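You operate a simulated robot arm through the tools that you are given. There is no shell and no other tool.

You are at the controls of a simulated robot arm. One attempt, no reset.

## Task
Clamp the hinged plate and fold its flap up square.
Fine: the white clamp lever locks before the fold; the folding lever goes down again, then the clamp lever is thrown open.

The check looks at the end state, three seconds after you hand in, the way a careful person would. Anything else that was tipped, shoved, dropped, spilled or broken makes it a failure. Flat cloth is picked up by pressing the open fingertips on it (5 to 10 N) and closing them slowly along it; thin cloth reads only 2 to 8 mm in the jaws.

## Robot
A 7-joint arm with a two-finger parallel gripper, fixed in place. Base frame: the origin is on the floor under the middle of its stand, x ahead of it, y to its left, z up; the work surface is at about z = 86. Readings come in cm, degrees, newtons and seconds.
With the tool pointing down near the work surface it reaches from about 30 to 70 cm from the base axis. Its first joint turns from -66.0 to 66.0 degrees. Payload 1.57 kg.
Tool frame: the origin (TCP) lies between the finger pads and is the grasp point; the fingertips stand 3 cm ahead of it; z points along the fingers, y is the line along which they close. Largest opening 11 cm; finger width 2.4, thickness 1.2; the body of the gripper, 4.8 by 11.2 cm, starts 7.8 cm behind the TCP.
Orientation is that of the tool frame in the base frame, as [roll, pitch, yaw] about the fixed x, y, z axes, in that order (R = Rz(yaw) Ry(pitch) Rx(roll)). With the fingers straight down and closing along the base's y, the tool's x points along the base's -x, its y along +y and its z along -z.

## Interface
- The arm moves only by the tool drive_tool. Its argument "rows" is a list of rows, each an object of numbers (a shift or turn left out is 0, a gripper value left out holds the last): "dx", "dy", "dz": the shift along the tool's x, y, z in mm; "ax", "ay", "az": the turn, a rotation vector about the tool's x, y, z in degrees. In form: [{"dx": .., "dy": .., "dz": .., "ax": .., "ay": .., "az": ..}, ...]. A call has 1 to 20 rows; each row shifts and turns the commanded pose from where the row before left it, along the tool's axes as they then stand. "claw" is the closure in counts, from 0 (fully open) to 255 (shut), set as the call begins (left out, the last holds). Rows are played at 5 a second. More than 5 cm and 8.6 degrees between two rows, or a gripper value outside its range, and nothing of the call is played. A pose out of reach is approached as far as the arm can. The call stops where the force on the tool passes 90 N (or 10 N more than at its start, if that is more) or the arm is blocked; 0.2 s more then pass. The fingers move at their own pace (about 10.8 cm/s each) and stop on an object; they squeeze with about 42 N. The grip force told is the motor's: it shows also when the fingers shut on nothing. Time passes only in rows, and 0.2 s behind the last, so rows that do not move let the fingers close. The reply holds the time, the measured pose of the TCP, the force on the tool along the base axes, the opening and the grip force, in the units named above and with some noise, with the torque about the TCP (base axes, N m) and any sound that the robot's microphone picked up.
- Cameras (640 x 400 px; columns grow to the right, rows downward): "scene" is fixed at [16.03, -41.64, 136.89]; the picture's right is [0.64, -0.77, 0.00], its down [-0.67, -0.56, -0.50] and it looks along [0.38, 0.32, -0.87] (base axes); focal length 214 px, centre (320, 200). "wrist" rides on the gripper at [7, 1.6, -14.1] in the tool frame; the picture's right is [-0.23, 0.97, 0.00], its down [-0.85, -0.20, -0.48] and it looks along [-0.47, -0.11, 0.88] (tool axes); focal length 222 px, centre (320, 200).
- grab_frame(camera): a new picture of that camera. The clock stands still meanwhile.
- probe_pixels(camera, pixels): for up to 12 pixels [column, row] of the newest picture of that camera ("zoom" is the newest enlarged one), the place [x, y, z] in the base frame of the surface seen there, good to about 0.2 cm. The clock stands still meanwhile.
- enlarge(camera, box): a new picture of the part [left, top, right, bottom] of that camera's present view, enlarged. The clock stands still meanwhile.
- close_job(): hands the job in; it is judged then, once.

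Leave the gripper open and the arm clear of the work at the hand-in unless told otherwise.

The tools are called as name(argument=value, ...) on one line, values as JSON. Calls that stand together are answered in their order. drive_tool: Moves the arm, as the interface text tells. Its arguments: {"type":"object","properties":{"rows":{"type":"array"},"claw":{"type":"number"}},"required":["rows"]} The other tools are called the same way: grab_frame (camera) takes a picture; probe_pixels (camera, pixels) gives the place of the surface under pixels of a picture; enlarge (camera, box) takes an enlarged picture of a part of a camera's view; close_job () hands the job in.

At the start:

```text
time: 0.0
ee_pos: [38.91, 13.27, 122.61]
tool_rot: [-179.9, 0.1, -179.9]
ft_force: [0.8, 0.1, 0.8]
wrist_torque: [0.01, 0.02, 0.0]
gripper_width: 11.02
grip_force: 0.1
```

scene: 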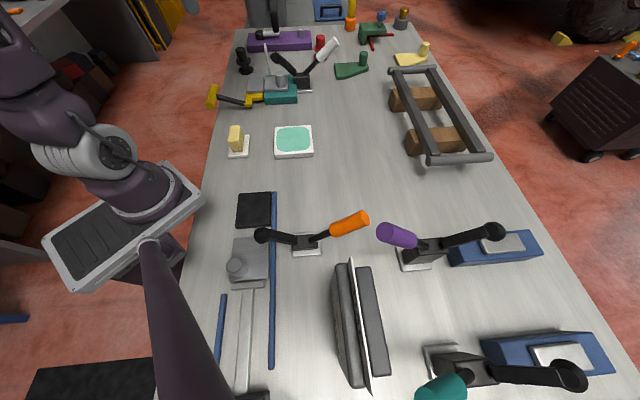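
wrist: 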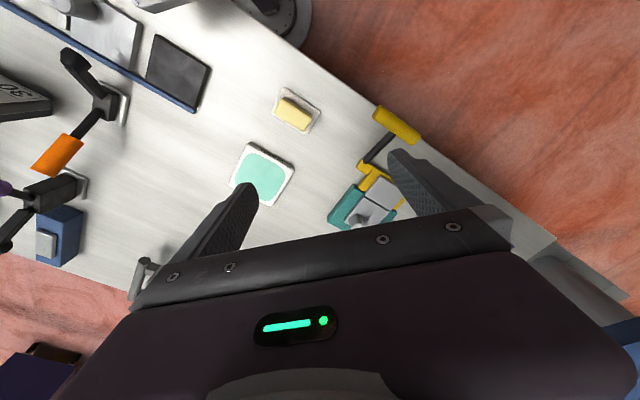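

I see several toggle clamps on the bench. The white-handled one is near scene (325,50), beside a teal/yellow device near (265,90). I'll enlarge that part to see it better.

enlarge(camera="scene", box=[190, 20, 350, 120])

enlarge(camera="wrist", box=[300, 80, 460, 240])

```text
4.00 times, centred on (270, 70) of scene
```

zoom: 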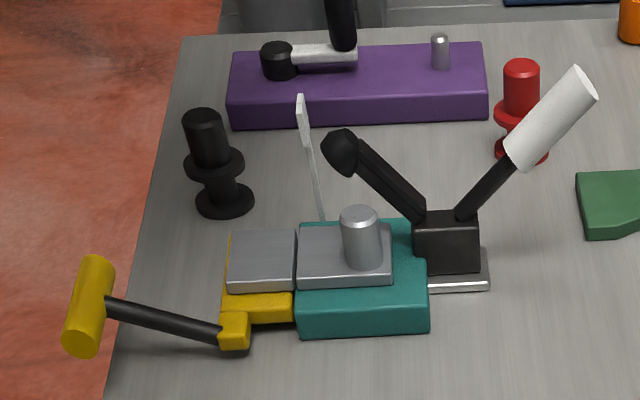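

```text
2.50 times, centred on (380, 160) of wrist
```

zoom: 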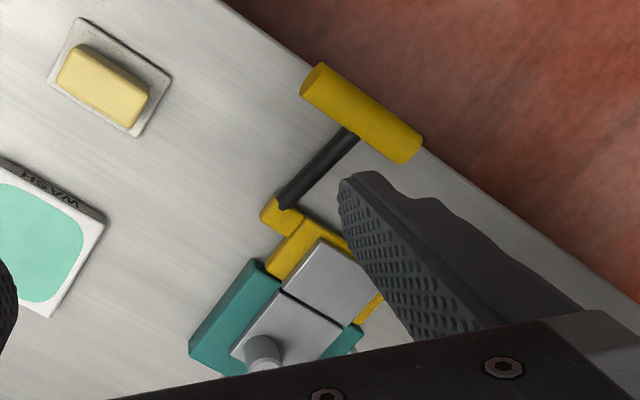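

The teal bed holds the plate, with the flap lying on the yellow folding leaf. The black arm with the white handle is the open clamp. I'll enlarge the scene again and probe points on it.

enlarge(camera="scene", box=[190, 20, 350, 120])

```text
4.00 times, centred on (270, 70) of scene
```

zoom: 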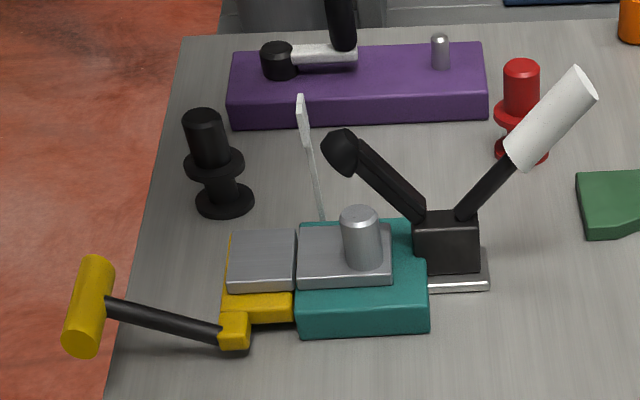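

probe_pixels(camera="zoom", pixels=[[90, 262], [85, 300], [82, 340], [112, 308], [165, 320], [215, 335], [235, 325], [235, 340], [260, 305], [260, 260], [235, 240], [290, 240]])

probe_pixels(camera="zoom", pixels=[[290, 285], [235, 285], [305, 240], [305, 280], [385, 280], [358, 215], [345, 250], [420, 290], [300, 305], [425, 325], [300, 330], [415, 235]])

probe_pixels(camera="zoom", pixels=[[340, 150], [350, 165], [385, 185], [420, 215], [445, 225], [447, 255], [470, 205], [505, 165], [530, 140], [555, 115], [580, 85], [480, 275]])

probe_pixels(camera="zoom", pixels=[[302, 105], [305, 140], [318, 200], [205, 120], [215, 160], [225, 200], [520, 70], [520, 110], [515, 150], [240, 100], [440, 50], [600, 200]])

```text
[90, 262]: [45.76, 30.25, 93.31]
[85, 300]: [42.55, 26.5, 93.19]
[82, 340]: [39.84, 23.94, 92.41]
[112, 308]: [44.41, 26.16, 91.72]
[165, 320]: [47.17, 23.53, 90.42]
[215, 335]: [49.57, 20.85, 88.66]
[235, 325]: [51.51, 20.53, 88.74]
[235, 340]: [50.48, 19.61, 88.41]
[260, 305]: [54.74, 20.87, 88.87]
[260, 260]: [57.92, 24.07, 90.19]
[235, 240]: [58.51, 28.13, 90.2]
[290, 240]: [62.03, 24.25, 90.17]
```

```text
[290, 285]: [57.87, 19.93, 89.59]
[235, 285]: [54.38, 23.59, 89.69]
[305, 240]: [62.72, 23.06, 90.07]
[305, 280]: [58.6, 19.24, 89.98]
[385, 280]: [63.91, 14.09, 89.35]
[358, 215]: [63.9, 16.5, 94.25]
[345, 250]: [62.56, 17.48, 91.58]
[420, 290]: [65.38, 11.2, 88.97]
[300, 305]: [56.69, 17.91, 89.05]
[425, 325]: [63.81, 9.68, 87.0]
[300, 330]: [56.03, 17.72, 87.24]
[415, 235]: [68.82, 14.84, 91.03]
```

```text
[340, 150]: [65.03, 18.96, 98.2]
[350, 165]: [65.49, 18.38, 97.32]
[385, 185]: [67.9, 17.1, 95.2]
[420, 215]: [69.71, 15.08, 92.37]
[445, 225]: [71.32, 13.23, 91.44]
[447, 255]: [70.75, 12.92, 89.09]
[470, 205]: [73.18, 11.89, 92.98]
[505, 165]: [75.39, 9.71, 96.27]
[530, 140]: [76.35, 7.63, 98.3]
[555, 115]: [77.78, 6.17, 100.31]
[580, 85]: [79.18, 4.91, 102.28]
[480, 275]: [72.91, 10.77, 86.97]
```

```text
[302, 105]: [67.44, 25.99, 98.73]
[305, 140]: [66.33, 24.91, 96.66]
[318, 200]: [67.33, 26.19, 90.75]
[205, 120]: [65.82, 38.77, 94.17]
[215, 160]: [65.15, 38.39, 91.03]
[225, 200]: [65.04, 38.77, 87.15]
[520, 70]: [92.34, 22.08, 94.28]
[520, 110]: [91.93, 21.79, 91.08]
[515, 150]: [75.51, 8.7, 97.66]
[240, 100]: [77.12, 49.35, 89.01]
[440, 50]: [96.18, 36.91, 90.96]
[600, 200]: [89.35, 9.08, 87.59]
```

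Geometry so far, with points estimated in the base frame:
- **Layout:** the device sits at about -45° in the plane. The hinge axis runs along roughly (0.7, 0.7), and flap to clamp runs along (0.7, -0.7).
- **Clamp:** it pivots near [71, 13, 92]. The arm tip is near [65, 19, 98] and the white handle runs up to about [79, 5, 102].
- **Folding lever:** its T-bar runs from about [46, 30, 93] to [40, 24, 92].

Next I move the gripper out, staying high, to test the reach and get a wrist view.

drive_tool(rows=[{"dx": -40, "dy": -6}, {"dx": -40, "dy": -6}, {"dx": -40, "dy": -6}, {"dx": -40, "dy": -6}, {"dx": -40, "dy": -6}, {}], claw=0)

```text
time: 1.4
ee_pos: [56.72, 10.32, 122.74]
tool_rot: [-179.9, 0.0, 179.9]
ft_force: [0.6, 0.1, -0.8]
wrist_torque: [-0.03, 0.01, 0.03]
gripper_width: 11.01
grip_force: 0.1
out of reach, approached as far as the arm can: row 5
```

At this height, straight-down reach ends near x≈57. I'll look through the wrist camera from here.

grab_frame(camera="wrist")

grab_frame(camera="scene")

```text
taken
```

wrist: 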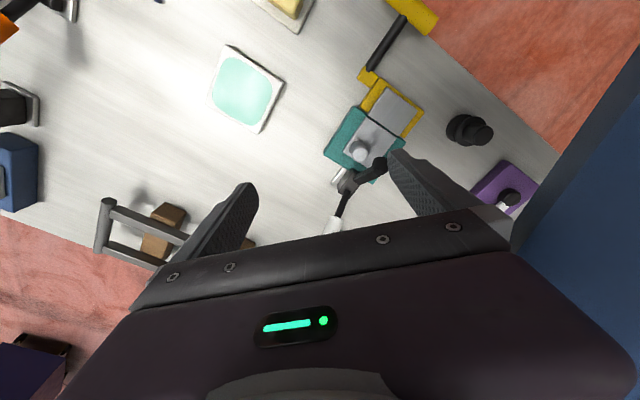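

```text
taken
```

scene: 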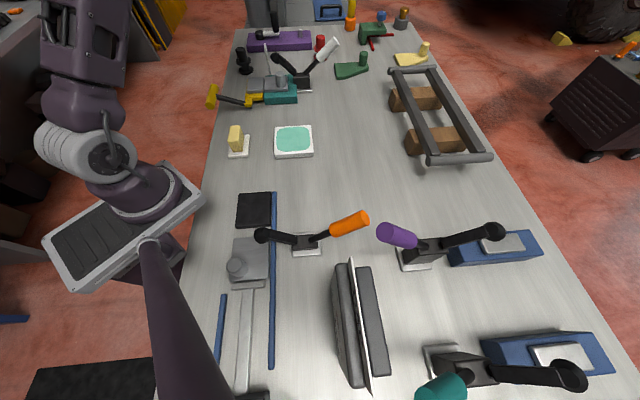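

The wrist view shows the device at (370,130). I'll enlarge it.

enlarge(camera="wrist", box=[310, 0, 470, 100])

enlarge(camera="wrist", box=[300, 80, 460, 240])

```text
4.00 times, centred on (390, 50) of wrist
```

zoom: 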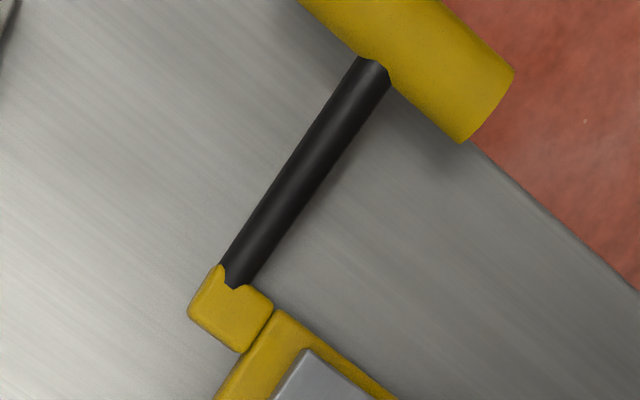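

```text
2.50 times, centred on (380, 160) of wrist
```

zoom: 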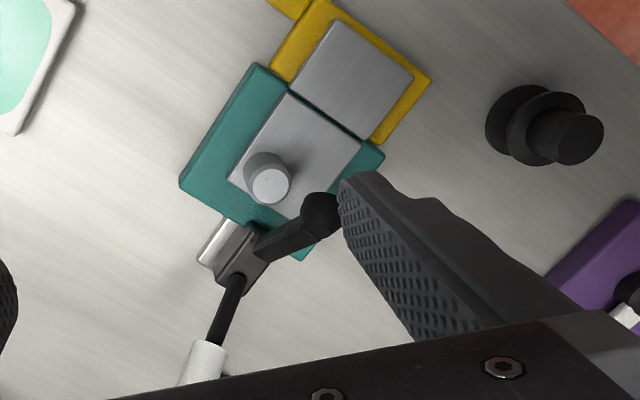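

Now I'll probe this enlarged view.

probe_pixels(camera="zoom", pixels=[[320, 200], [325, 225], [290, 240], [250, 245], [240, 270], [225, 310], [200, 365], [225, 240], [215, 265], [270, 187], [260, 165], [300, 190]])

probe_pixels(camera="zoom", pixels=[[285, 95], [357, 137], [232, 178], [300, 215], [340, 25], [412, 75], [293, 85], [366, 133], [255, 68], [383, 152], [183, 183], [303, 255]])

probe_pixels(camera="zoom", pixels=[[320, 5], [430, 80], [385, 140], [275, 70], [575, 135], [520, 130], [360, 165], [285, 5], [635, 210], [560, 280], [390, 100], [330, 60]])

```text
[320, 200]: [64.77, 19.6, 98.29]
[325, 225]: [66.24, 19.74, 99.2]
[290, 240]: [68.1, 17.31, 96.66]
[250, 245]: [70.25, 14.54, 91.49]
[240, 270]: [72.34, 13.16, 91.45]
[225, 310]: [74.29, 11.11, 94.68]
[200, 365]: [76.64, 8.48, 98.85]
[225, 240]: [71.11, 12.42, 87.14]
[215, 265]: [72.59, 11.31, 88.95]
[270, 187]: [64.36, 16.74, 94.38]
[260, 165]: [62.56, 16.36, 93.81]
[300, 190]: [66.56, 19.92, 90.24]
```

```text
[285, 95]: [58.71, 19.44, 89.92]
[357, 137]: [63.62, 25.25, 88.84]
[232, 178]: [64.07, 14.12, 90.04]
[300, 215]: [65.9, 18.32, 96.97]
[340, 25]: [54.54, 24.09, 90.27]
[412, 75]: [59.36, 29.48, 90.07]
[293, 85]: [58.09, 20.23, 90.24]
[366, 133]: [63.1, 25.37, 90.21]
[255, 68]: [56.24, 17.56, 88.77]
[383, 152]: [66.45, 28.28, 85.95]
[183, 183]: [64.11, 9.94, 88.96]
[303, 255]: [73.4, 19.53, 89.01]
```

```text
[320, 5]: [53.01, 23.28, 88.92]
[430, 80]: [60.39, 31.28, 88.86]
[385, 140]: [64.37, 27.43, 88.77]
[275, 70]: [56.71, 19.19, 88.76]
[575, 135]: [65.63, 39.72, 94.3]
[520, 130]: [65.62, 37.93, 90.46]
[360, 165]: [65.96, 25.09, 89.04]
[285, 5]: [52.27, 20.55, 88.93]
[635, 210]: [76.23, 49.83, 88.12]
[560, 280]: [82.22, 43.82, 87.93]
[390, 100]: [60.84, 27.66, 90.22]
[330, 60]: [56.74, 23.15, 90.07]
```

Working numbers:
- **Axes:** u = (0.717, -0.697) and v = (0.697, 0.717).
- **Flap hinge:** it passes through about [58.4, 19.8, 90].
- **Clamp pivot:** about [71.3, 13.3, 91]. The handle is at 44° elevation, and I expect it to close by swinging up about 40°.

I'll come at the handle sideways along +v. First I move to [~59, -8, 112] in free space and check the pose.

drive_tool(rows=[{"dy": -45, "dz": 27}, {"dy": -45, "dz": 27}, {"dy": -45, "dz": 27}, {"dy": -45, "dz": 27}, {}])

```text
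refused: row 1 steps farther than a row can; nothing moved
```

That step was over 5 cm. I'll repeat it with smaller ones.

drive_tool(rows=[{"dy": -36, "dz": 22}, {"dy": -36, "dz": 22}, {"dy": -36, "dz": 22}, {"dy": -36, "dz": 22}, {"dy": -36, "dz": 22}, {}])

```text
time: 2.8
ee_pos: [56.53, -7.77, 111.5]
tool_rot: [-180.0, 0.1, -179.9]
ft_force: [-0.1, 0.2, -0.6]
wrist_torque: [-0.03, 0.01, 0.01]
gripper_width: 11.0
grip_force: 0.1
```

Now I turn the tool about the u axis in 8° rows, so the fingers swing from straight down toward +v. I do half of it and check.

drive_tool(rows=[{"ax": -5.74, "ay": -5.58}, {"ax": -5.74, "ay": -5.58}, {"ax": -5.74, "ay": -5.58}, {"ax": -5.74, "ay": -5.58}, {"ax": -5.74, "ay": -5.58}, {"ax": -5.74, "ay": -5.58}, {}])

```text
time: 4.4
ee_pos: [56.77, -7.38, 111.4]
tool_rot: [141.3, 31.2, 168.8]
ft_force: [0.4, 0.3, -0.2]
wrist_torque: [0.01, -0.01, 0.02]
gripper_width: 11.0
grip_force: 0.1
```

The tool z now points (0.52, 0.53, -0.67), as intended. I continue the turn to about 80°.

drive_tool(rows=[{"ax": -5.74, "ay": -5.58}, {"ax": -5.74, "ay": -5.58}, {"ax": -5.74, "ay": -5.58}, {"ax": -5.74, "ay": -5.58}, {}])

grab_frame(camera="wrist")

grab_frame(camera="scene")

```text
time: 5.6
ee_pos: [56.85, -7.32, 111.59]
tool_rot: [103.5, 43.4, 145.4]
ft_force: [-0.2, -0.2, 0.3]
wrist_torque: [0.0, -0.02, 0.01]
gripper_width: 11.0
grip_force: 0.0
```

```text
taken
```

wrist: 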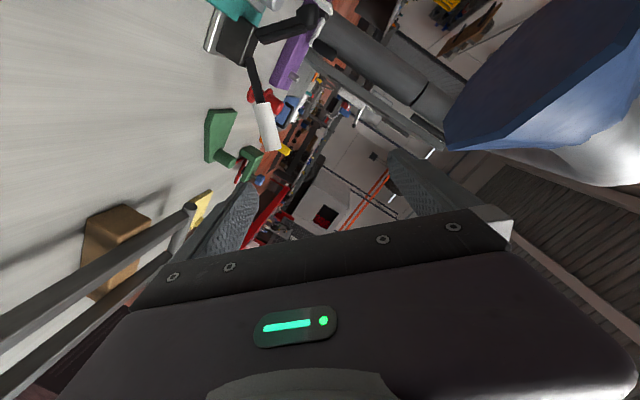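

```text
taken
```

scene: 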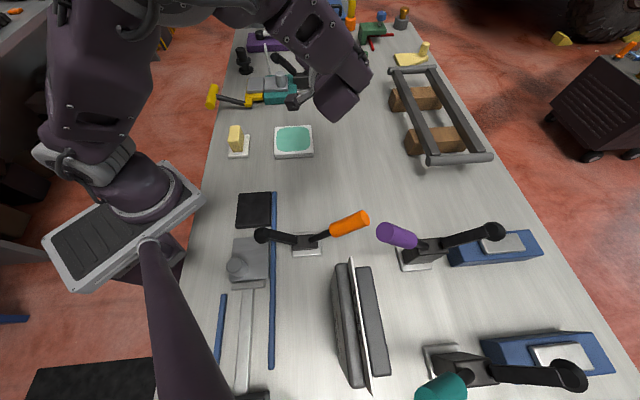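

The sideways pose works and the white handle shows at wrist (266,125). I'll enlarge it and probe to refine the clamp geometry.

enlarge(camera="wrist", box=[190, 0, 350, 160])

```text
2.50 times, centred on (270, 80) of wrist
```

zoom: 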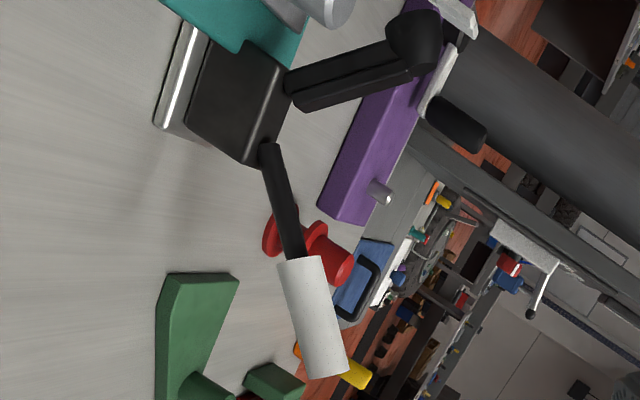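

probe_pixels(camera="zoom", pixels=[[268, 150], [280, 190], [290, 240], [303, 262], [312, 310], [325, 365], [284, 290], [335, 320], [235, 100], [300, 90], [350, 75], [410, 40]])

probe_pixels(camera="zoom", pixels=[[395, 30], [435, 30], [420, 70], [200, 70], [255, 160], [282, 65], [170, 100], [340, 10], [430, 110], [305, 375], [345, 370], [265, 165]])

```text
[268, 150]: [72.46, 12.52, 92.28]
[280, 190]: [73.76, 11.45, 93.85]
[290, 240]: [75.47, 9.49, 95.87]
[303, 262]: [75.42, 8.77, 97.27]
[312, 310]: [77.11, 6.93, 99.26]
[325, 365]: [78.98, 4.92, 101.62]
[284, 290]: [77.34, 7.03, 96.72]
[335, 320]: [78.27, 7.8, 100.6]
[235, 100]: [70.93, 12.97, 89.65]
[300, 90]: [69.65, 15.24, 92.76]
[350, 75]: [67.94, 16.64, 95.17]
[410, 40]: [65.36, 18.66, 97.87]
```

```text
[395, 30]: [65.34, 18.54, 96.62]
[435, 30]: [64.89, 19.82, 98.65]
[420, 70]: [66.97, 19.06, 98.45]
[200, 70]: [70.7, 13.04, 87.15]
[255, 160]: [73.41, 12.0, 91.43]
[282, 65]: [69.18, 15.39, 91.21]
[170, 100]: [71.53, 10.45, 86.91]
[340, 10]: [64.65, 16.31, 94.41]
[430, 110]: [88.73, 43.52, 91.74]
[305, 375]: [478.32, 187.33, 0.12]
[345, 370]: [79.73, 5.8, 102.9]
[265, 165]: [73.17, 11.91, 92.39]
```

From the probes, the clamp plane is about v_rel≈+0.85 from [71.3, 13.3]. The handle is at about 43° and about 2.8 cm thick. I'll keep the jaws fully open, straddle the handle from the -v side, and push it up with the far (-y) finger. First I go to a stand-off point 12 cm short.

drive_tool(rows=[{"dx": 6.2, "dy": -15.5, "dz": 28.8}, {"dx": 6.2, "dy": -15.5, "dz": 28.8}, {"dx": 6.2, "dy": -15.5, "dz": 28.8}, {"dx": 6.2, "dy": -15.5, "dz": 28.8}, {"dx": 6.2, "dy": -15.5, "dz": 28.8}, {}])

grab_frame(camera="wrist")

grab_frame(camera="scene")

```text
time: 7.0
ee_pos: [68.35, -0.5, 101.49]
tool_rot: [103.7, 43.4, 145.5]
ft_force: [0.1, 0.0, -0.4]
wrist_torque: [-0.02, -0.01, 0.03]
gripper_width: 11.0
grip_force: 0.1
```

```text
taken
```

wrist: 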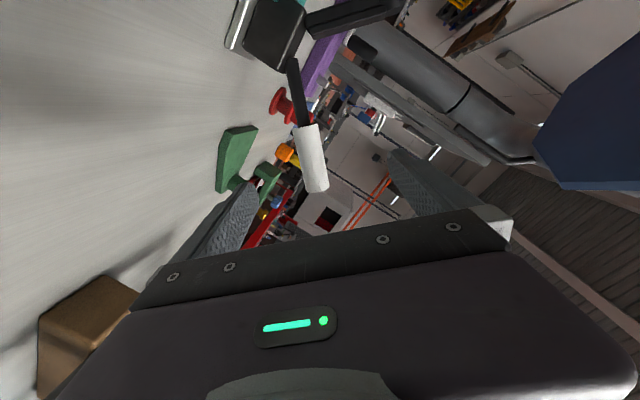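

```text
taken
```

scene: 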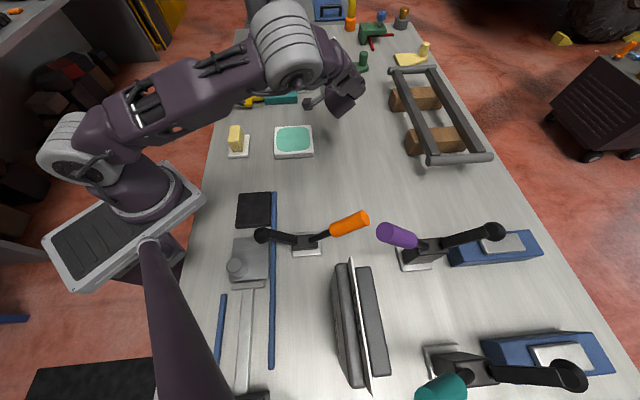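

The TCP is at u_rel≈7.5, v_rel≈-12, z 101.5. The handle axis should pass at tool y≈-2.5, inside the jaws. Now I advance 12.8 cm along +v to straddle it.

drive_tool(rows=[{"dx": -3.1, "dy": 3.2, "dz": 25.2}, {"dx": -3.1, "dy": 3.2, "dz": 25.2}, {"dx": -3.1, "dy": 3.2, "dz": 25.2}, {"dx": -3.1, "dy": 3.2, "dz": 25.2}, {"dx": -3.1, "dy": 3.2, "dz": 25.2}, {}])

grab_frame(camera="wrist")

grab_frame(camera="scene")

```text
time: 8.4
ee_pos: [77.03, 8.98, 101.97]
tool_rot: [103.6, 43.4, 145.4]
ft_force: [0.4, 0.7, -0.5]
wrist_torque: [0.0, 0.0, 0.04]
gripper_width: 11.0
grip_force: 0.0
```

```text
taken
```

wrist: 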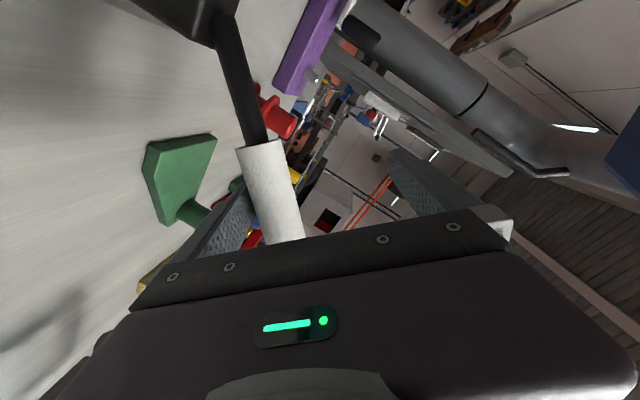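

```text
taken
```

scene: 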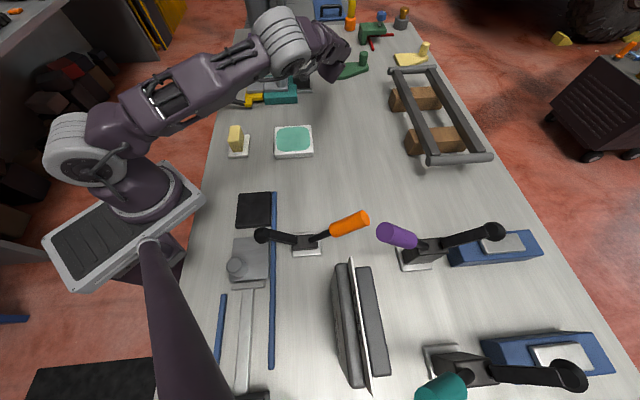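

The handle lies between the fingers, close to the -y finger. Now I swing the tool about the clamp pivot (around -v) in 5° rows, starting with 6 rows, watching force and sound.

drive_tool(rows=[{"dx": 3.11, "dy": 10.95, "dz": -1.0, "ax": 0.605, "ay": -0.62, "az": -4.93}, {"dx": 3.11, "dy": 10.95, "dz": -1.0, "ax": 0.605, "ay": -0.62, "az": -4.93}, {"dx": 3.11, "dy": 10.95, "dz": -1.0, "ax": 0.605, "ay": -0.62, "az": -4.93}, {"dx": 3.11, "dy": 10.95, "dz": -1.0, "ax": 0.605, "ay": -0.62, "az": -4.93}, {"dx": 3.11, "dy": 10.95, "dz": -1.0, "ax": 0.605, "ay": -0.62, "az": -4.93}, {"dx": 3.11, "dy": 10.95, "dz": -1.0, "ax": 0.605, "ay": -0.62, "az": -4.93}])

grab_frame(camera="wrist")

```text
time: 9.8
ee_pos: [72.26, 13.3, 103.56]
tool_rot: [119.4, 72.4, 159.2]
ft_force: [0.3, -0.2, 0.4]
wrist_torque: [0.03, 0.0, 0.05]
gripper_width: 11.01
grip_force: 0.0
```

```text
taken
```

wrist: 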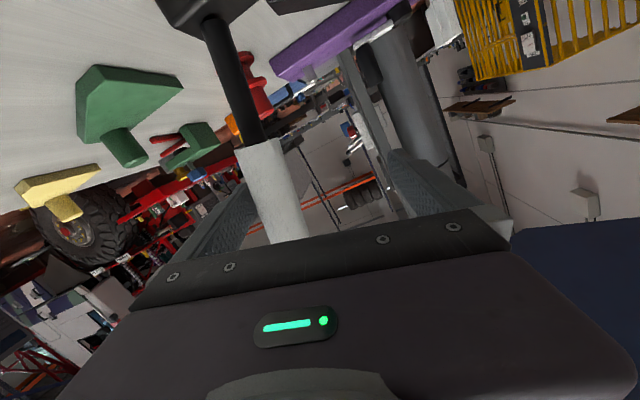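

The handle has followed the fingers freely, with almost no force. I'll probe its angle now.

probe_pixels(camera="wrist", pixels=[[215, 40], [230, 80], [245, 120], [262, 160], [275, 200], [285, 230], [190, 15], [330, 5]])

enlarge(camera="scene", box=[190, 0, 350, 120])

```text
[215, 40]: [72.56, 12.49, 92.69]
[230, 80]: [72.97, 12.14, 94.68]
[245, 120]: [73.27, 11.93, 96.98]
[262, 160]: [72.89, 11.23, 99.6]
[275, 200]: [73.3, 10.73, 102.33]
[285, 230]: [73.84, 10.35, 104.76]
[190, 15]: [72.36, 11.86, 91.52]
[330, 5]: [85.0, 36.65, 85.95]
```

```text
3.33 times, centred on (270, 60) of scene
```

zoom: 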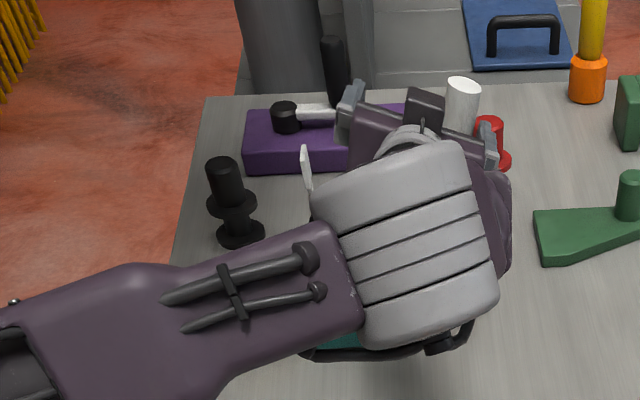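

The handle now sits at about 79° elevation, up from 43°, so the arm is nearly down. I continue with two more small rows.

drive_tool(rows=[{"dx": 3.11, "dy": 10.95, "dz": -1.0, "ax": 0.605, "ay": -0.62, "az": -4.93}, {"dx": 3.11, "dy": 10.95, "dz": -1.0, "ax": 0.605, "ay": -0.62, "az": -4.93}])

grab_frame(camera="wrist")

```text
time: 10.4
ee_pos: [70.75, 14.86, 103.65]
tool_rot: [145.2, 80.9, -175.9]
ft_force: [0.1, -0.4, -0.7]
wrist_torque: [-0.01, -0.01, 0.0]
gripper_width: 10.99
grip_force: 0.0
```

```text
taken
```

wrist: 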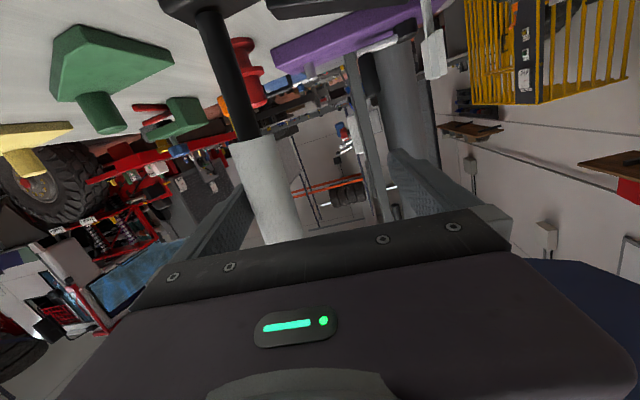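

The handle is close to the left finger now and the arm shows at the top. I'll probe again.

probe_pixels(camera="wrist", pixels=[[205, 30], [225, 80], [238, 120], [258, 160], [270, 200], [280, 230], [340, 10], [300, 8], [380, 5], [200, 8]])

enlarge(camera="wrist", box=[150, 0, 470, 200])

```text
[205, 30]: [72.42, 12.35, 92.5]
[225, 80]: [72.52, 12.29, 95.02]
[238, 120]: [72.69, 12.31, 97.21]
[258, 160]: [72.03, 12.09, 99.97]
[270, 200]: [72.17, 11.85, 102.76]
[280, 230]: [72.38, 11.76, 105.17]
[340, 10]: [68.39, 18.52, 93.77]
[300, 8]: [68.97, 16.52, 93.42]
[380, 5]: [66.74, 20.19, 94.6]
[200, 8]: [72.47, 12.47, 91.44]
```

```text
2.00 times, centred on (310, 100) of wrist
```

zoom: 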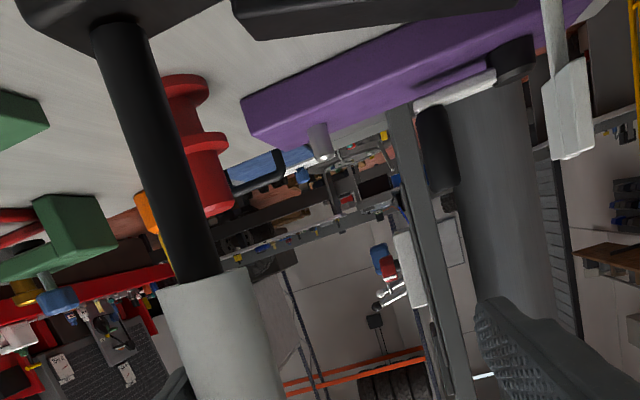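

The handle is at about 88° while the arm is still about 15° up, so the linkage isn't rigid and the handle must travel further over-centre. I continue in small steps.

drive_tool(rows=[{"dx": 3.11, "dy": 10.95, "dz": -1.0, "ax": 0.605, "ay": -0.62, "az": -4.93}, {"dx": 3.11, "dy": 10.95, "dz": -1.0, "ax": 0.605, "ay": -0.62, "az": -4.93}, {"dx": 3.11, "dy": 10.95, "dz": -1.0, "ax": 0.605, "ay": -0.62, "az": -4.93}])

grab_frame(camera="wrist")

```text
time: 11.2
ee_pos: [68.39, 17.15, 102.62]
tool_rot: [-120.1, 78.7, -81.9]
ft_force: [-0.1, -0.2, -1.1]
wrist_torque: [-0.03, 0.01, -0.01]
gripper_width: 10.98
grip_force: 0.0
```

```text
taken
```

wrist: 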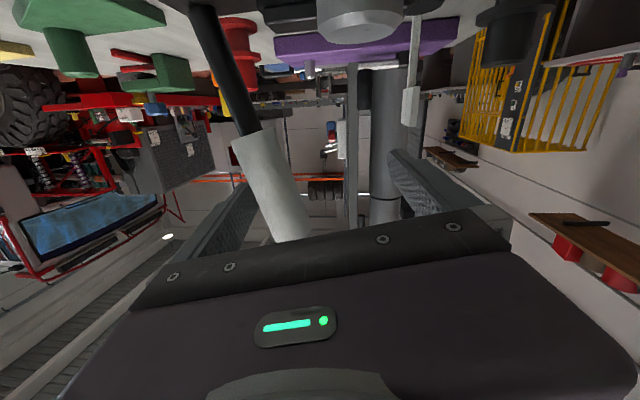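

probe_pixels(camera="wrist", pixels=[[205, 30], [220, 70], [238, 115], [255, 150], [270, 190], [290, 230], [360, 5], [360, 30], [300, 5], [500, 40]])

enlarge(camera="wrist", box=[150, 0, 470, 200])

```text
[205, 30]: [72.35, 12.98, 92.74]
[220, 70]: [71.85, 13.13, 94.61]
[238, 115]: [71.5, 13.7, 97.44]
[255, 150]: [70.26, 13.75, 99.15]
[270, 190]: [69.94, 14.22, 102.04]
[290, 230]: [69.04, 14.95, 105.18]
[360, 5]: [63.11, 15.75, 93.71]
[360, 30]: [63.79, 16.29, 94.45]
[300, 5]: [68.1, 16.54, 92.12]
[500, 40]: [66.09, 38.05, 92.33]
```

```text
2.00 times, centred on (310, 100) of wrist
```

zoom: 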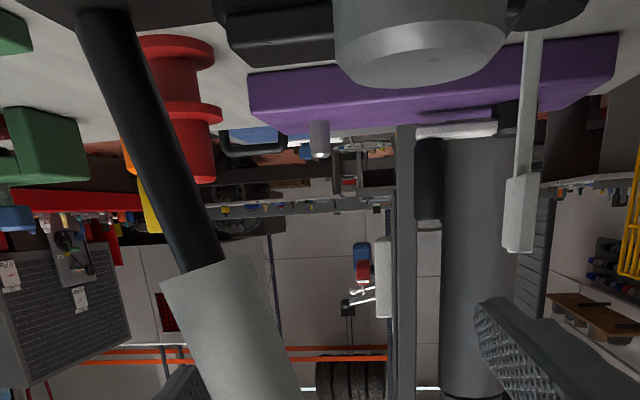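

The handle is at about 107° and the arm is nearly down, with force still near zero. The thin white post tip near v_rel≈5 is close to my fingertips' level, so I back off 1 cm along the tool axis and then continue the swing.

drive_tool(rows=[{"dz": -10}, {"dx": 3.11, "dy": 10.95, "dz": -1.0, "ax": 0.605, "ay": -0.62, "az": -4.93}, {"dx": 3.11, "dy": 10.95, "dz": -1.0, "ax": 0.605, "ay": -0.62, "az": -4.93}])

grab_frame(camera="wrist")

```text
time: 12.0
ee_pos: [66.78, 17.02, 102.06]
tool_rot: [-101.3, 69.7, -65.0]
ft_force: [70.3, -26.9, 7.1]
wrist_torque: [0.45, 1.92, 0.48]
gripper_width: 11.03
grip_force: 0.3
```

```text
taken
```

wrist: 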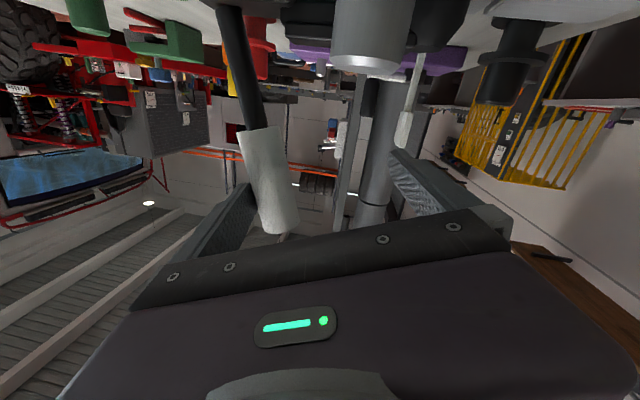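

Now the handle pushes back with about 70 N along +u, so it is at its stop or compressing the toggle. I'll look at the arm and handle.

enlarge(camera="wrist", box=[200, 0, 480, 140])

probe_pixels(camera="wrist", pixels=[[225, 20], [240, 70], [252, 115], [260, 150], [270, 190], [280, 220], [310, 15], [410, 10], [435, 25], [365, 40]])

enlarge(camera="scene", box=[190, 0, 350, 120])

```text
2.29 times, centred on (340, 70) of wrist
```

zoom: 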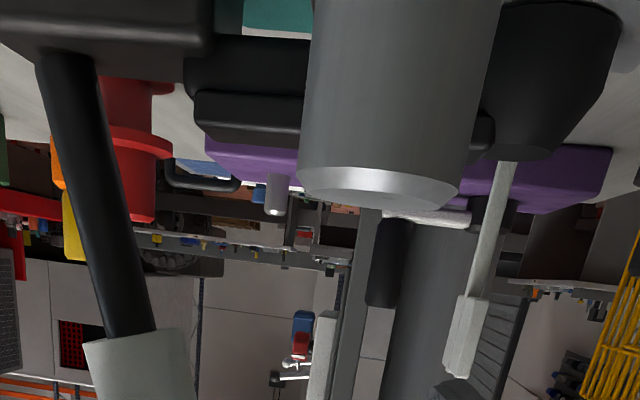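

```text
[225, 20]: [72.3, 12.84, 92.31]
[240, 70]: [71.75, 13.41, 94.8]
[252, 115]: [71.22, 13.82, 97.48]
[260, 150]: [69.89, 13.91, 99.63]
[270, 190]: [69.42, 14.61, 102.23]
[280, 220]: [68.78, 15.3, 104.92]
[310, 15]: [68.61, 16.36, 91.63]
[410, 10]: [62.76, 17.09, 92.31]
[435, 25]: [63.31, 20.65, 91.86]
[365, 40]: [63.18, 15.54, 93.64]
```

```text
3.33 times, centred on (270, 60) of scene
```

zoom: 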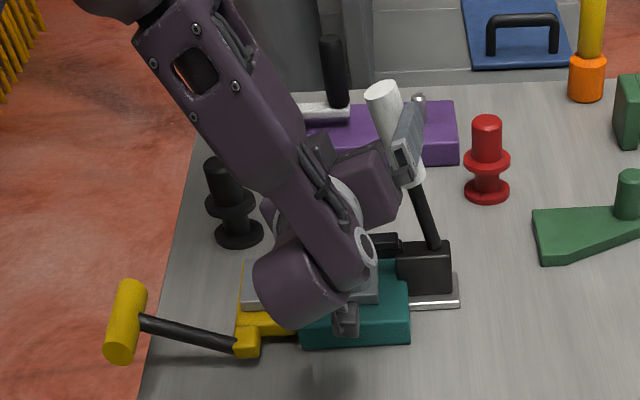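

The clamp arm is down on the plate and the handle leans past vertical at about 109°. I'll back the finger off slightly to see whether the handle stays locked.

drive_tool(rows=[{"dy": -10}, {"dy": -8}, {}])

grab_frame(camera="wrist")

```text
time: 12.8
ee_pos: [66.88, 16.86, 102.46]
tool_rot: [-102.1, 70.1, -63.9]
ft_force: [-0.4, 1.6, 0.7]
wrist_torque: [0.01, 0.01, -0.02]
gripper_width: 10.98
grip_force: 0.0
```

```text
taken
```

wrist: 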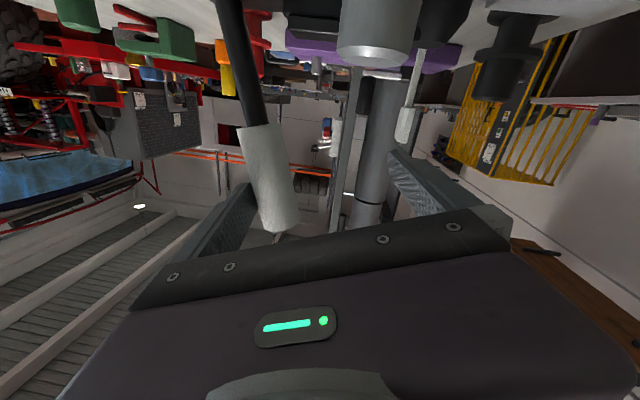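

probe_pixels(camera="wrist", pixels=[[225, 20], [240, 70], [252, 115], [260, 150], [270, 190], [280, 220], [310, 15], [410, 10], [435, 25], [365, 40]])

enlarge(camera="wrist", box=[160, 0, 480, 240])

```text
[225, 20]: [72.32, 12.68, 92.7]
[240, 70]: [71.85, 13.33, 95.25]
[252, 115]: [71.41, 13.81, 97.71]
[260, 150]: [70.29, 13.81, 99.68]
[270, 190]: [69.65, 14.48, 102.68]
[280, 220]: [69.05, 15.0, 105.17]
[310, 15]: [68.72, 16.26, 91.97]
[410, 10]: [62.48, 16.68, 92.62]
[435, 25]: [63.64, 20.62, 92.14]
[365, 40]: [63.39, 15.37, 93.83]
```

```text
1.67 times, centred on (320, 120) of wrist
```

zoom: 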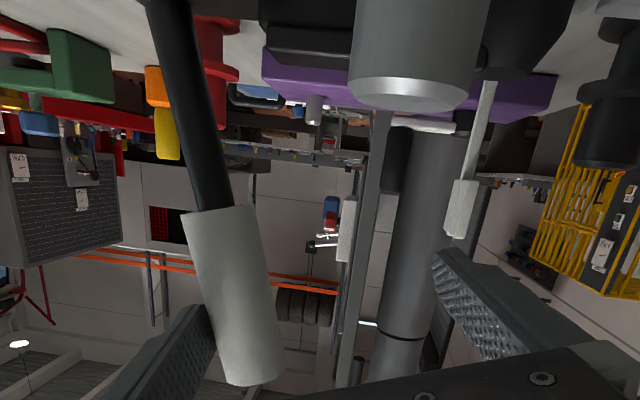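

Force is back to zero and the handle stays at about 108°. I'll check the scene view of the clamp while backing the finger off a bit more.

drive_tool(rows=[{"dy": -12}, {}])

grab_frame(camera="wrist")

enlarge(camera="scene", box=[190, 0, 350, 120])

```text
time: 13.4
ee_pos: [67.94, 15.71, 102.62]
tool_rot: [-102.1, 69.9, -64.4]
ft_force: [-0.7, -0.2, 0.1]
wrist_torque: [-0.02, 0.01, -0.02]
gripper_width: 11.0
grip_force: 0.1
```

```text
taken
```

wrist: 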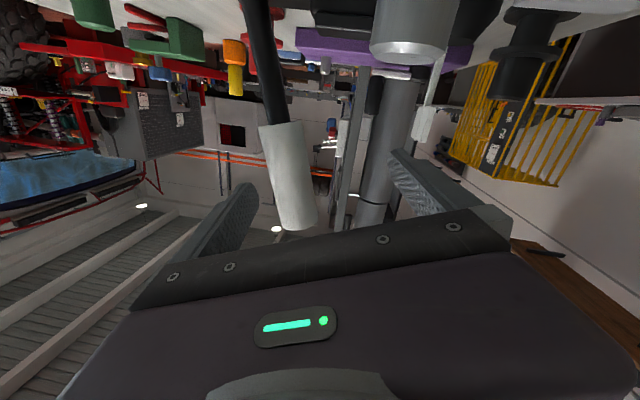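

```text
3.33 times, centred on (270, 60) of scene
```

zoom: 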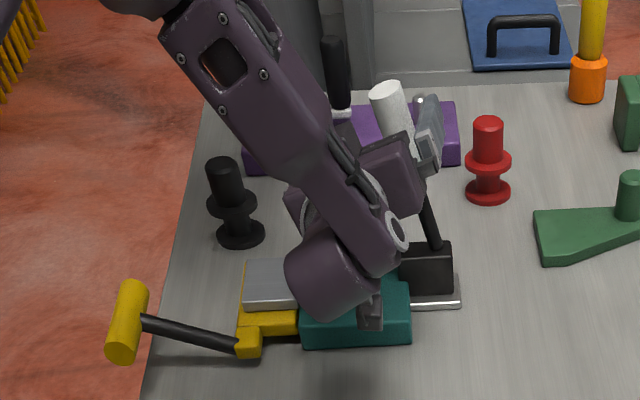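

The handle hasn't followed the finger back. I'll measure its angle and the arm height again.

probe_pixels(camera="wrist", pixels=[[255, 20], [268, 70], [278, 115], [283, 150], [292, 190], [298, 215], [340, 15], [465, 20], [370, 18], [415, 40]])

enlarge(camera="wrist", box=[220, 0, 540, 120])

```text
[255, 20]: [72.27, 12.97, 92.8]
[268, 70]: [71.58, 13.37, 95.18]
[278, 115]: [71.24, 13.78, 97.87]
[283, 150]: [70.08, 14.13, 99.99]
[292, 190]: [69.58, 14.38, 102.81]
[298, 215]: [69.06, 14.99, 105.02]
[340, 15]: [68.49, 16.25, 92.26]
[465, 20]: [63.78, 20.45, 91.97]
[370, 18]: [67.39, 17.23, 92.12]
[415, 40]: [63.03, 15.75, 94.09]
```

```text
2.00 times, centred on (380, 60) of wrist
```

zoom: 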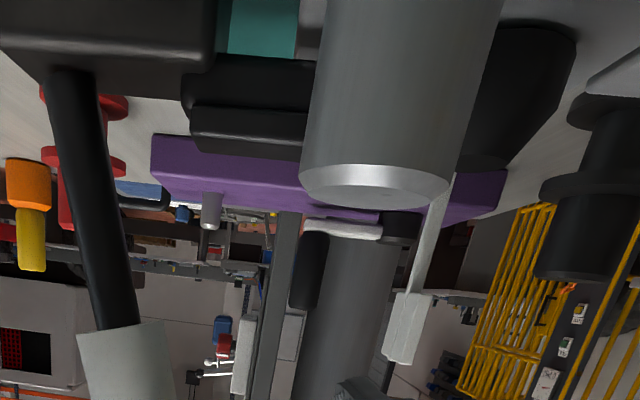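

The handle holds at about 107° by itself. To be sure it's fully over-centre, I press once more to a firm push and listen for a click.

drive_tool(rows=[{"dy": 12}, {"dy": 10}, {"dy": 8}, {"dy": 4}, {}, {}])

grab_frame(camera="wrist")

```text
time: 14.5
ee_pos: [66.73, 16.98, 102.19]
tool_rot: [-99.8, 69.7, -64.4]
ft_force: [15.2, -12.1, 0.5]
wrist_torque: [0.37, 0.39, -0.17]
gripper_width: 10.99
grip_force: 0.0
stopped in row 5: the force on the tool passed its limit at 93 N (the readings are from after the stop); the commanded pose is now the measured one
```

```text
taken
```

wrist: 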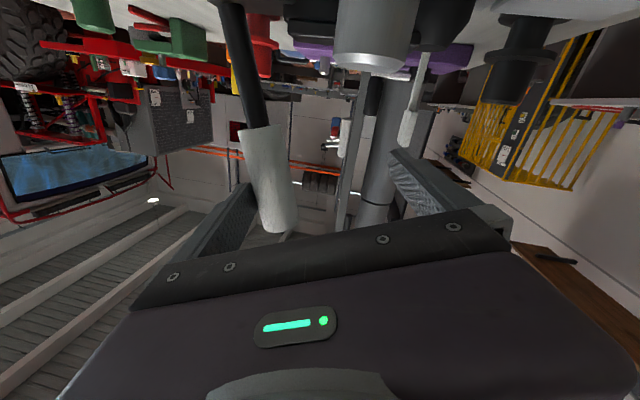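

The push reached 93 N against a solid stop, so the lever is home. Now I release the pressure and retract the fingers straight back along the tool axis, off the handle.

drive_tool(rows=[{"dy": -14}, {"dz": -30}, {"dz": -40}, {"dz": -40}, {"dz": -40}, {}])

grab_frame(camera="wrist")

grab_frame(camera="scene")

```text
time: 15.9
ee_pos: [56.63, 7.93, 103.87]
tool_rot: [-100.5, 69.8, -64.7]
ft_force: [-0.3, -0.3, -0.9]
wrist_torque: [0.02, 0.0, -0.01]
gripper_width: 10.98
grip_force: 0.0
out of reach, approached as far as the arm can: row 5
```

```text
taken
```

wrist: 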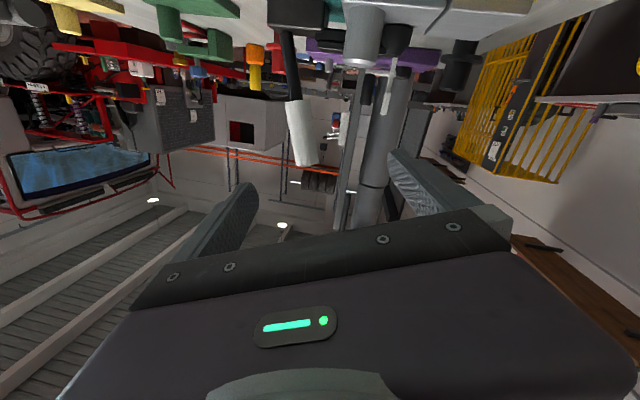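

```text
taken
```

scene: 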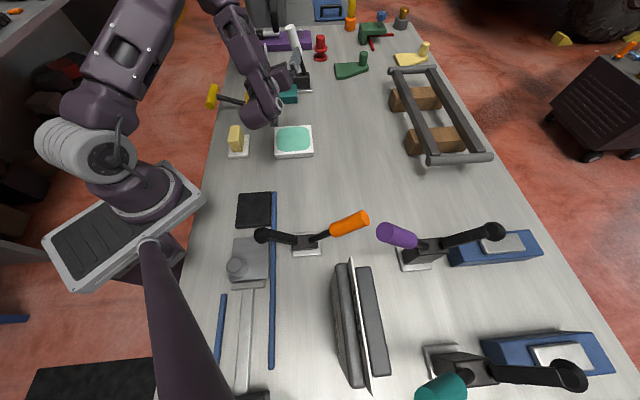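

The fingers are off the handle. I'll check the closed clamp from here.

enlarge(camera="wrist", box=[240, 0, 560, 180])

enlarge(camera="scene", box=[240, 10, 340, 110])

```text
2.00 times, centred on (400, 90) of wrist
```

zoom: 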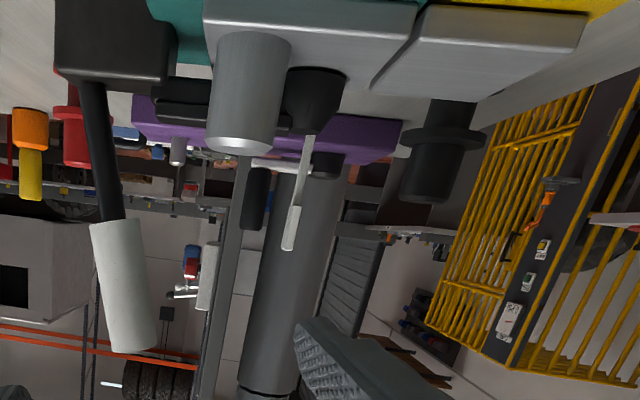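

```text
4.00 times, centred on (290, 60) of scene
```

zoom: 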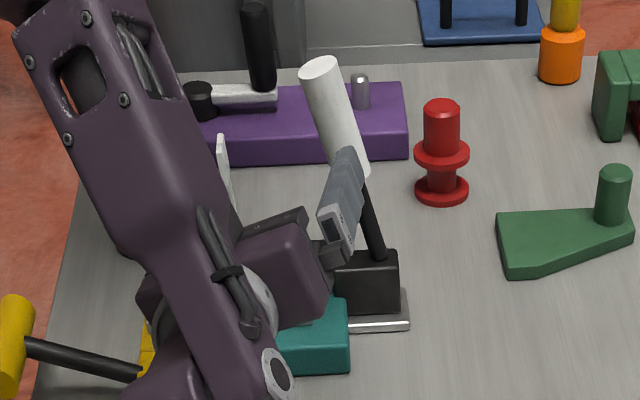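

The arm tip is seated on the plate beside the peg. Next I turn the tool back to pointing straight down with its closing axis along -u, ready for the yellow T-bar.

drive_tool(rows=[{"ax": -2.1, "ay": 7.59, "az": 0.66}, {"ax": -2.1, "ay": 7.59, "az": 0.66}, {"ax": -2.1, "ay": 7.59, "az": 0.66}, {"ax": -2.1, "ay": 7.59, "az": 0.66}, {"ax": -2.1, "ay": 7.59, "az": 0.66}, {"ax": -2.1, "ay": 7.59, "az": 0.66}, {}])

```text
time: 17.5
ee_pos: [56.9, 7.94, 104.27]
tool_rot: [-166.3, 37.2, -125.9]
ft_force: [0.4, 0.6, 0.1]
wrist_torque: [-0.01, -0.01, -0.01]
gripper_width: 11.02
grip_force: 0.0
```

drive_tool(rows=[{"ax": -2.1, "ay": 7.59, "az": 0.66}, {"ax": -2.1, "ay": 7.59, "az": 0.66}, {"ax": -2.1, "ay": 7.59, "az": 0.66}, {"ax": -2.1, "ay": 7.59, "az": 0.66}, {"ax": -2.1, "ay": 7.59, "az": 0.66}, {}])

grab_frame(camera="wrist")

grab_frame(camera="scene")

```text
time: 18.9
ee_pos: [56.81, 7.85, 104.18]
tool_rot: [179.9, -0.1, -134.0]
ft_force: [-0.6, -0.4, -0.8]
wrist_torque: [-0.01, -0.04, 0.01]
gripper_width: 11.0
grip_force: 0.1
```

```text
taken
```

wrist: 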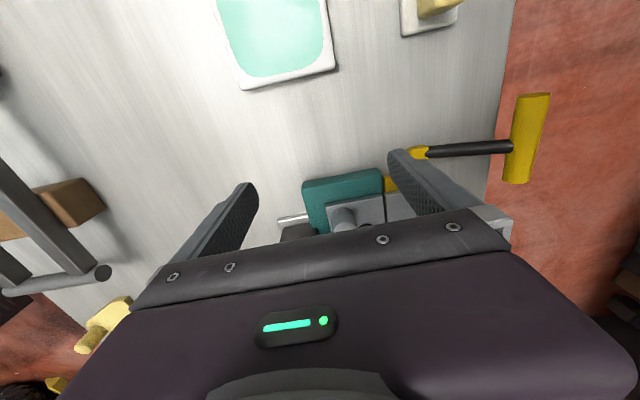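

```text
taken
```

scene: 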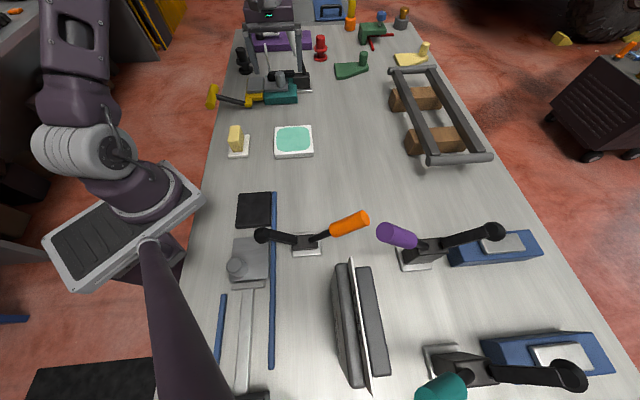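

The tool points straight down at yaw -134° and the T-bar shows at wrist (528,135). I'll probe the bar, rod and lever block.

enlarge(camera="wrist", box=[380, 70, 580, 230])

probe_pixels(camera="wrist", pixels=[[535, 96], [530, 120], [525, 140], [520, 160], [515, 180], [505, 148], [470, 150], [440, 152], [418, 152], [392, 183], [515, 130], [543, 130]])

```text
2.50 times, centred on (480, 150) of wrist
```

zoom: 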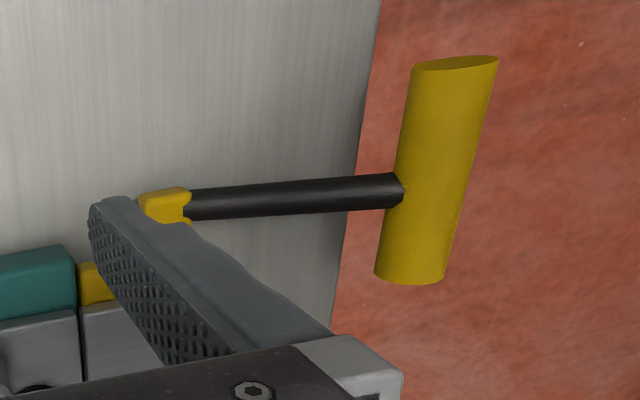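

```text
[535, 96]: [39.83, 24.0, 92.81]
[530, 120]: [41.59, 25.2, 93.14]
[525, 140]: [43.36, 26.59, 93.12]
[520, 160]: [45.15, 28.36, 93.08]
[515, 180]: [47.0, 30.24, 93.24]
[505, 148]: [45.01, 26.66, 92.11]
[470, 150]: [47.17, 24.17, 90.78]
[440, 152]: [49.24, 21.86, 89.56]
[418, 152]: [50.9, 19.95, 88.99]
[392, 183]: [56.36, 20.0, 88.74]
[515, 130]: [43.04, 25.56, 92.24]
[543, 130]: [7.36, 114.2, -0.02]
```

In (u, v, z) relative to the flap hinge:
- **T-bar axis:** about u=-16.1, z≈91.7, running from v=-9.9 to -0.2.
- **Rod:** meets the bar at v≈-4.8.

I'll grip the bar off-centre at v≈-7.6, which is [41.6, 25.6]. First I move above it with the jaws open.

drive_tool(rows=[{"dx": -3.4, "dy": 38.8}, {"dx": -3.4, "dy": 38.8}, {"dx": -3.4, "dy": 38.8}, {"dx": -3.4, "dy": 38.8}, {"dx": -3.4, "dy": 38.8}, {"dx": -3.4, "dy": 38.8}, {}])

grab_frame(camera="wrist")

grab_frame(camera="scene")

```text
time: 20.5
ee_pos: [41.53, 25.48, 104.18]
tool_rot: [180.0, 0.1, -133.9]
ft_force: [0.0, 0.7, 0.2]
wrist_torque: [-0.01, 0.01, 0.0]
gripper_width: 10.97
grip_force: 0.0
```

```text
taken
```

wrist: 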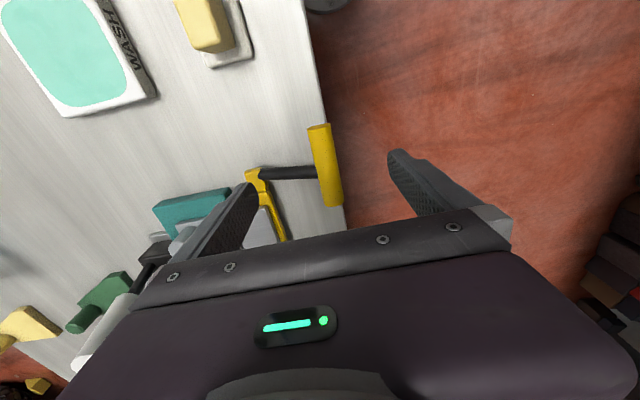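

```text
taken
```

scene: 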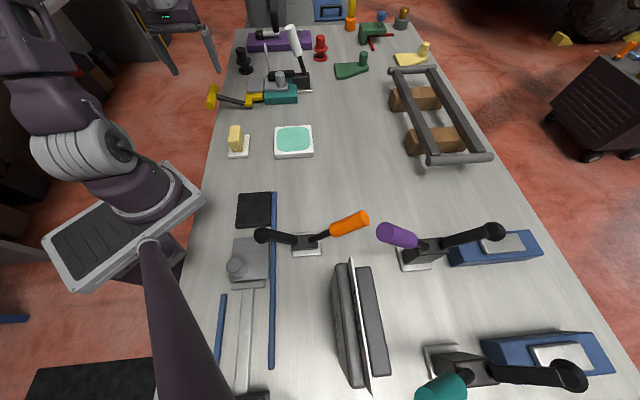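

The view of the device is clear now. I'll enlarge it to confirm the clamp is closed before folding.

enlarge(camera="scene", box=[190, 10, 350, 120])

probe_pixels(camera="wrist", pixels=[[318, 126], [322, 145], [328, 175], [333, 200], [313, 172], [290, 172], [265, 173], [340, 165]])

```text
3.64 times, centred on (270, 65) of scene
```

zoom: 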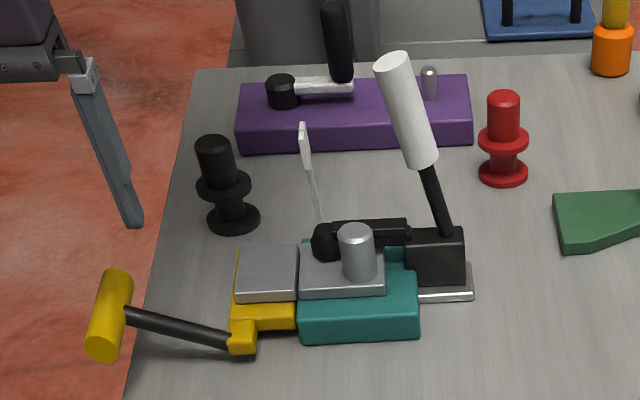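

```text
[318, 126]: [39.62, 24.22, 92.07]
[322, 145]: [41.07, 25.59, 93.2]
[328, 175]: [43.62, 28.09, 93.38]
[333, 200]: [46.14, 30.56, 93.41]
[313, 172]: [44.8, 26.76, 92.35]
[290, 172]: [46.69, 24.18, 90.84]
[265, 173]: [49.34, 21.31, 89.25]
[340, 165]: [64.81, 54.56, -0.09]
```

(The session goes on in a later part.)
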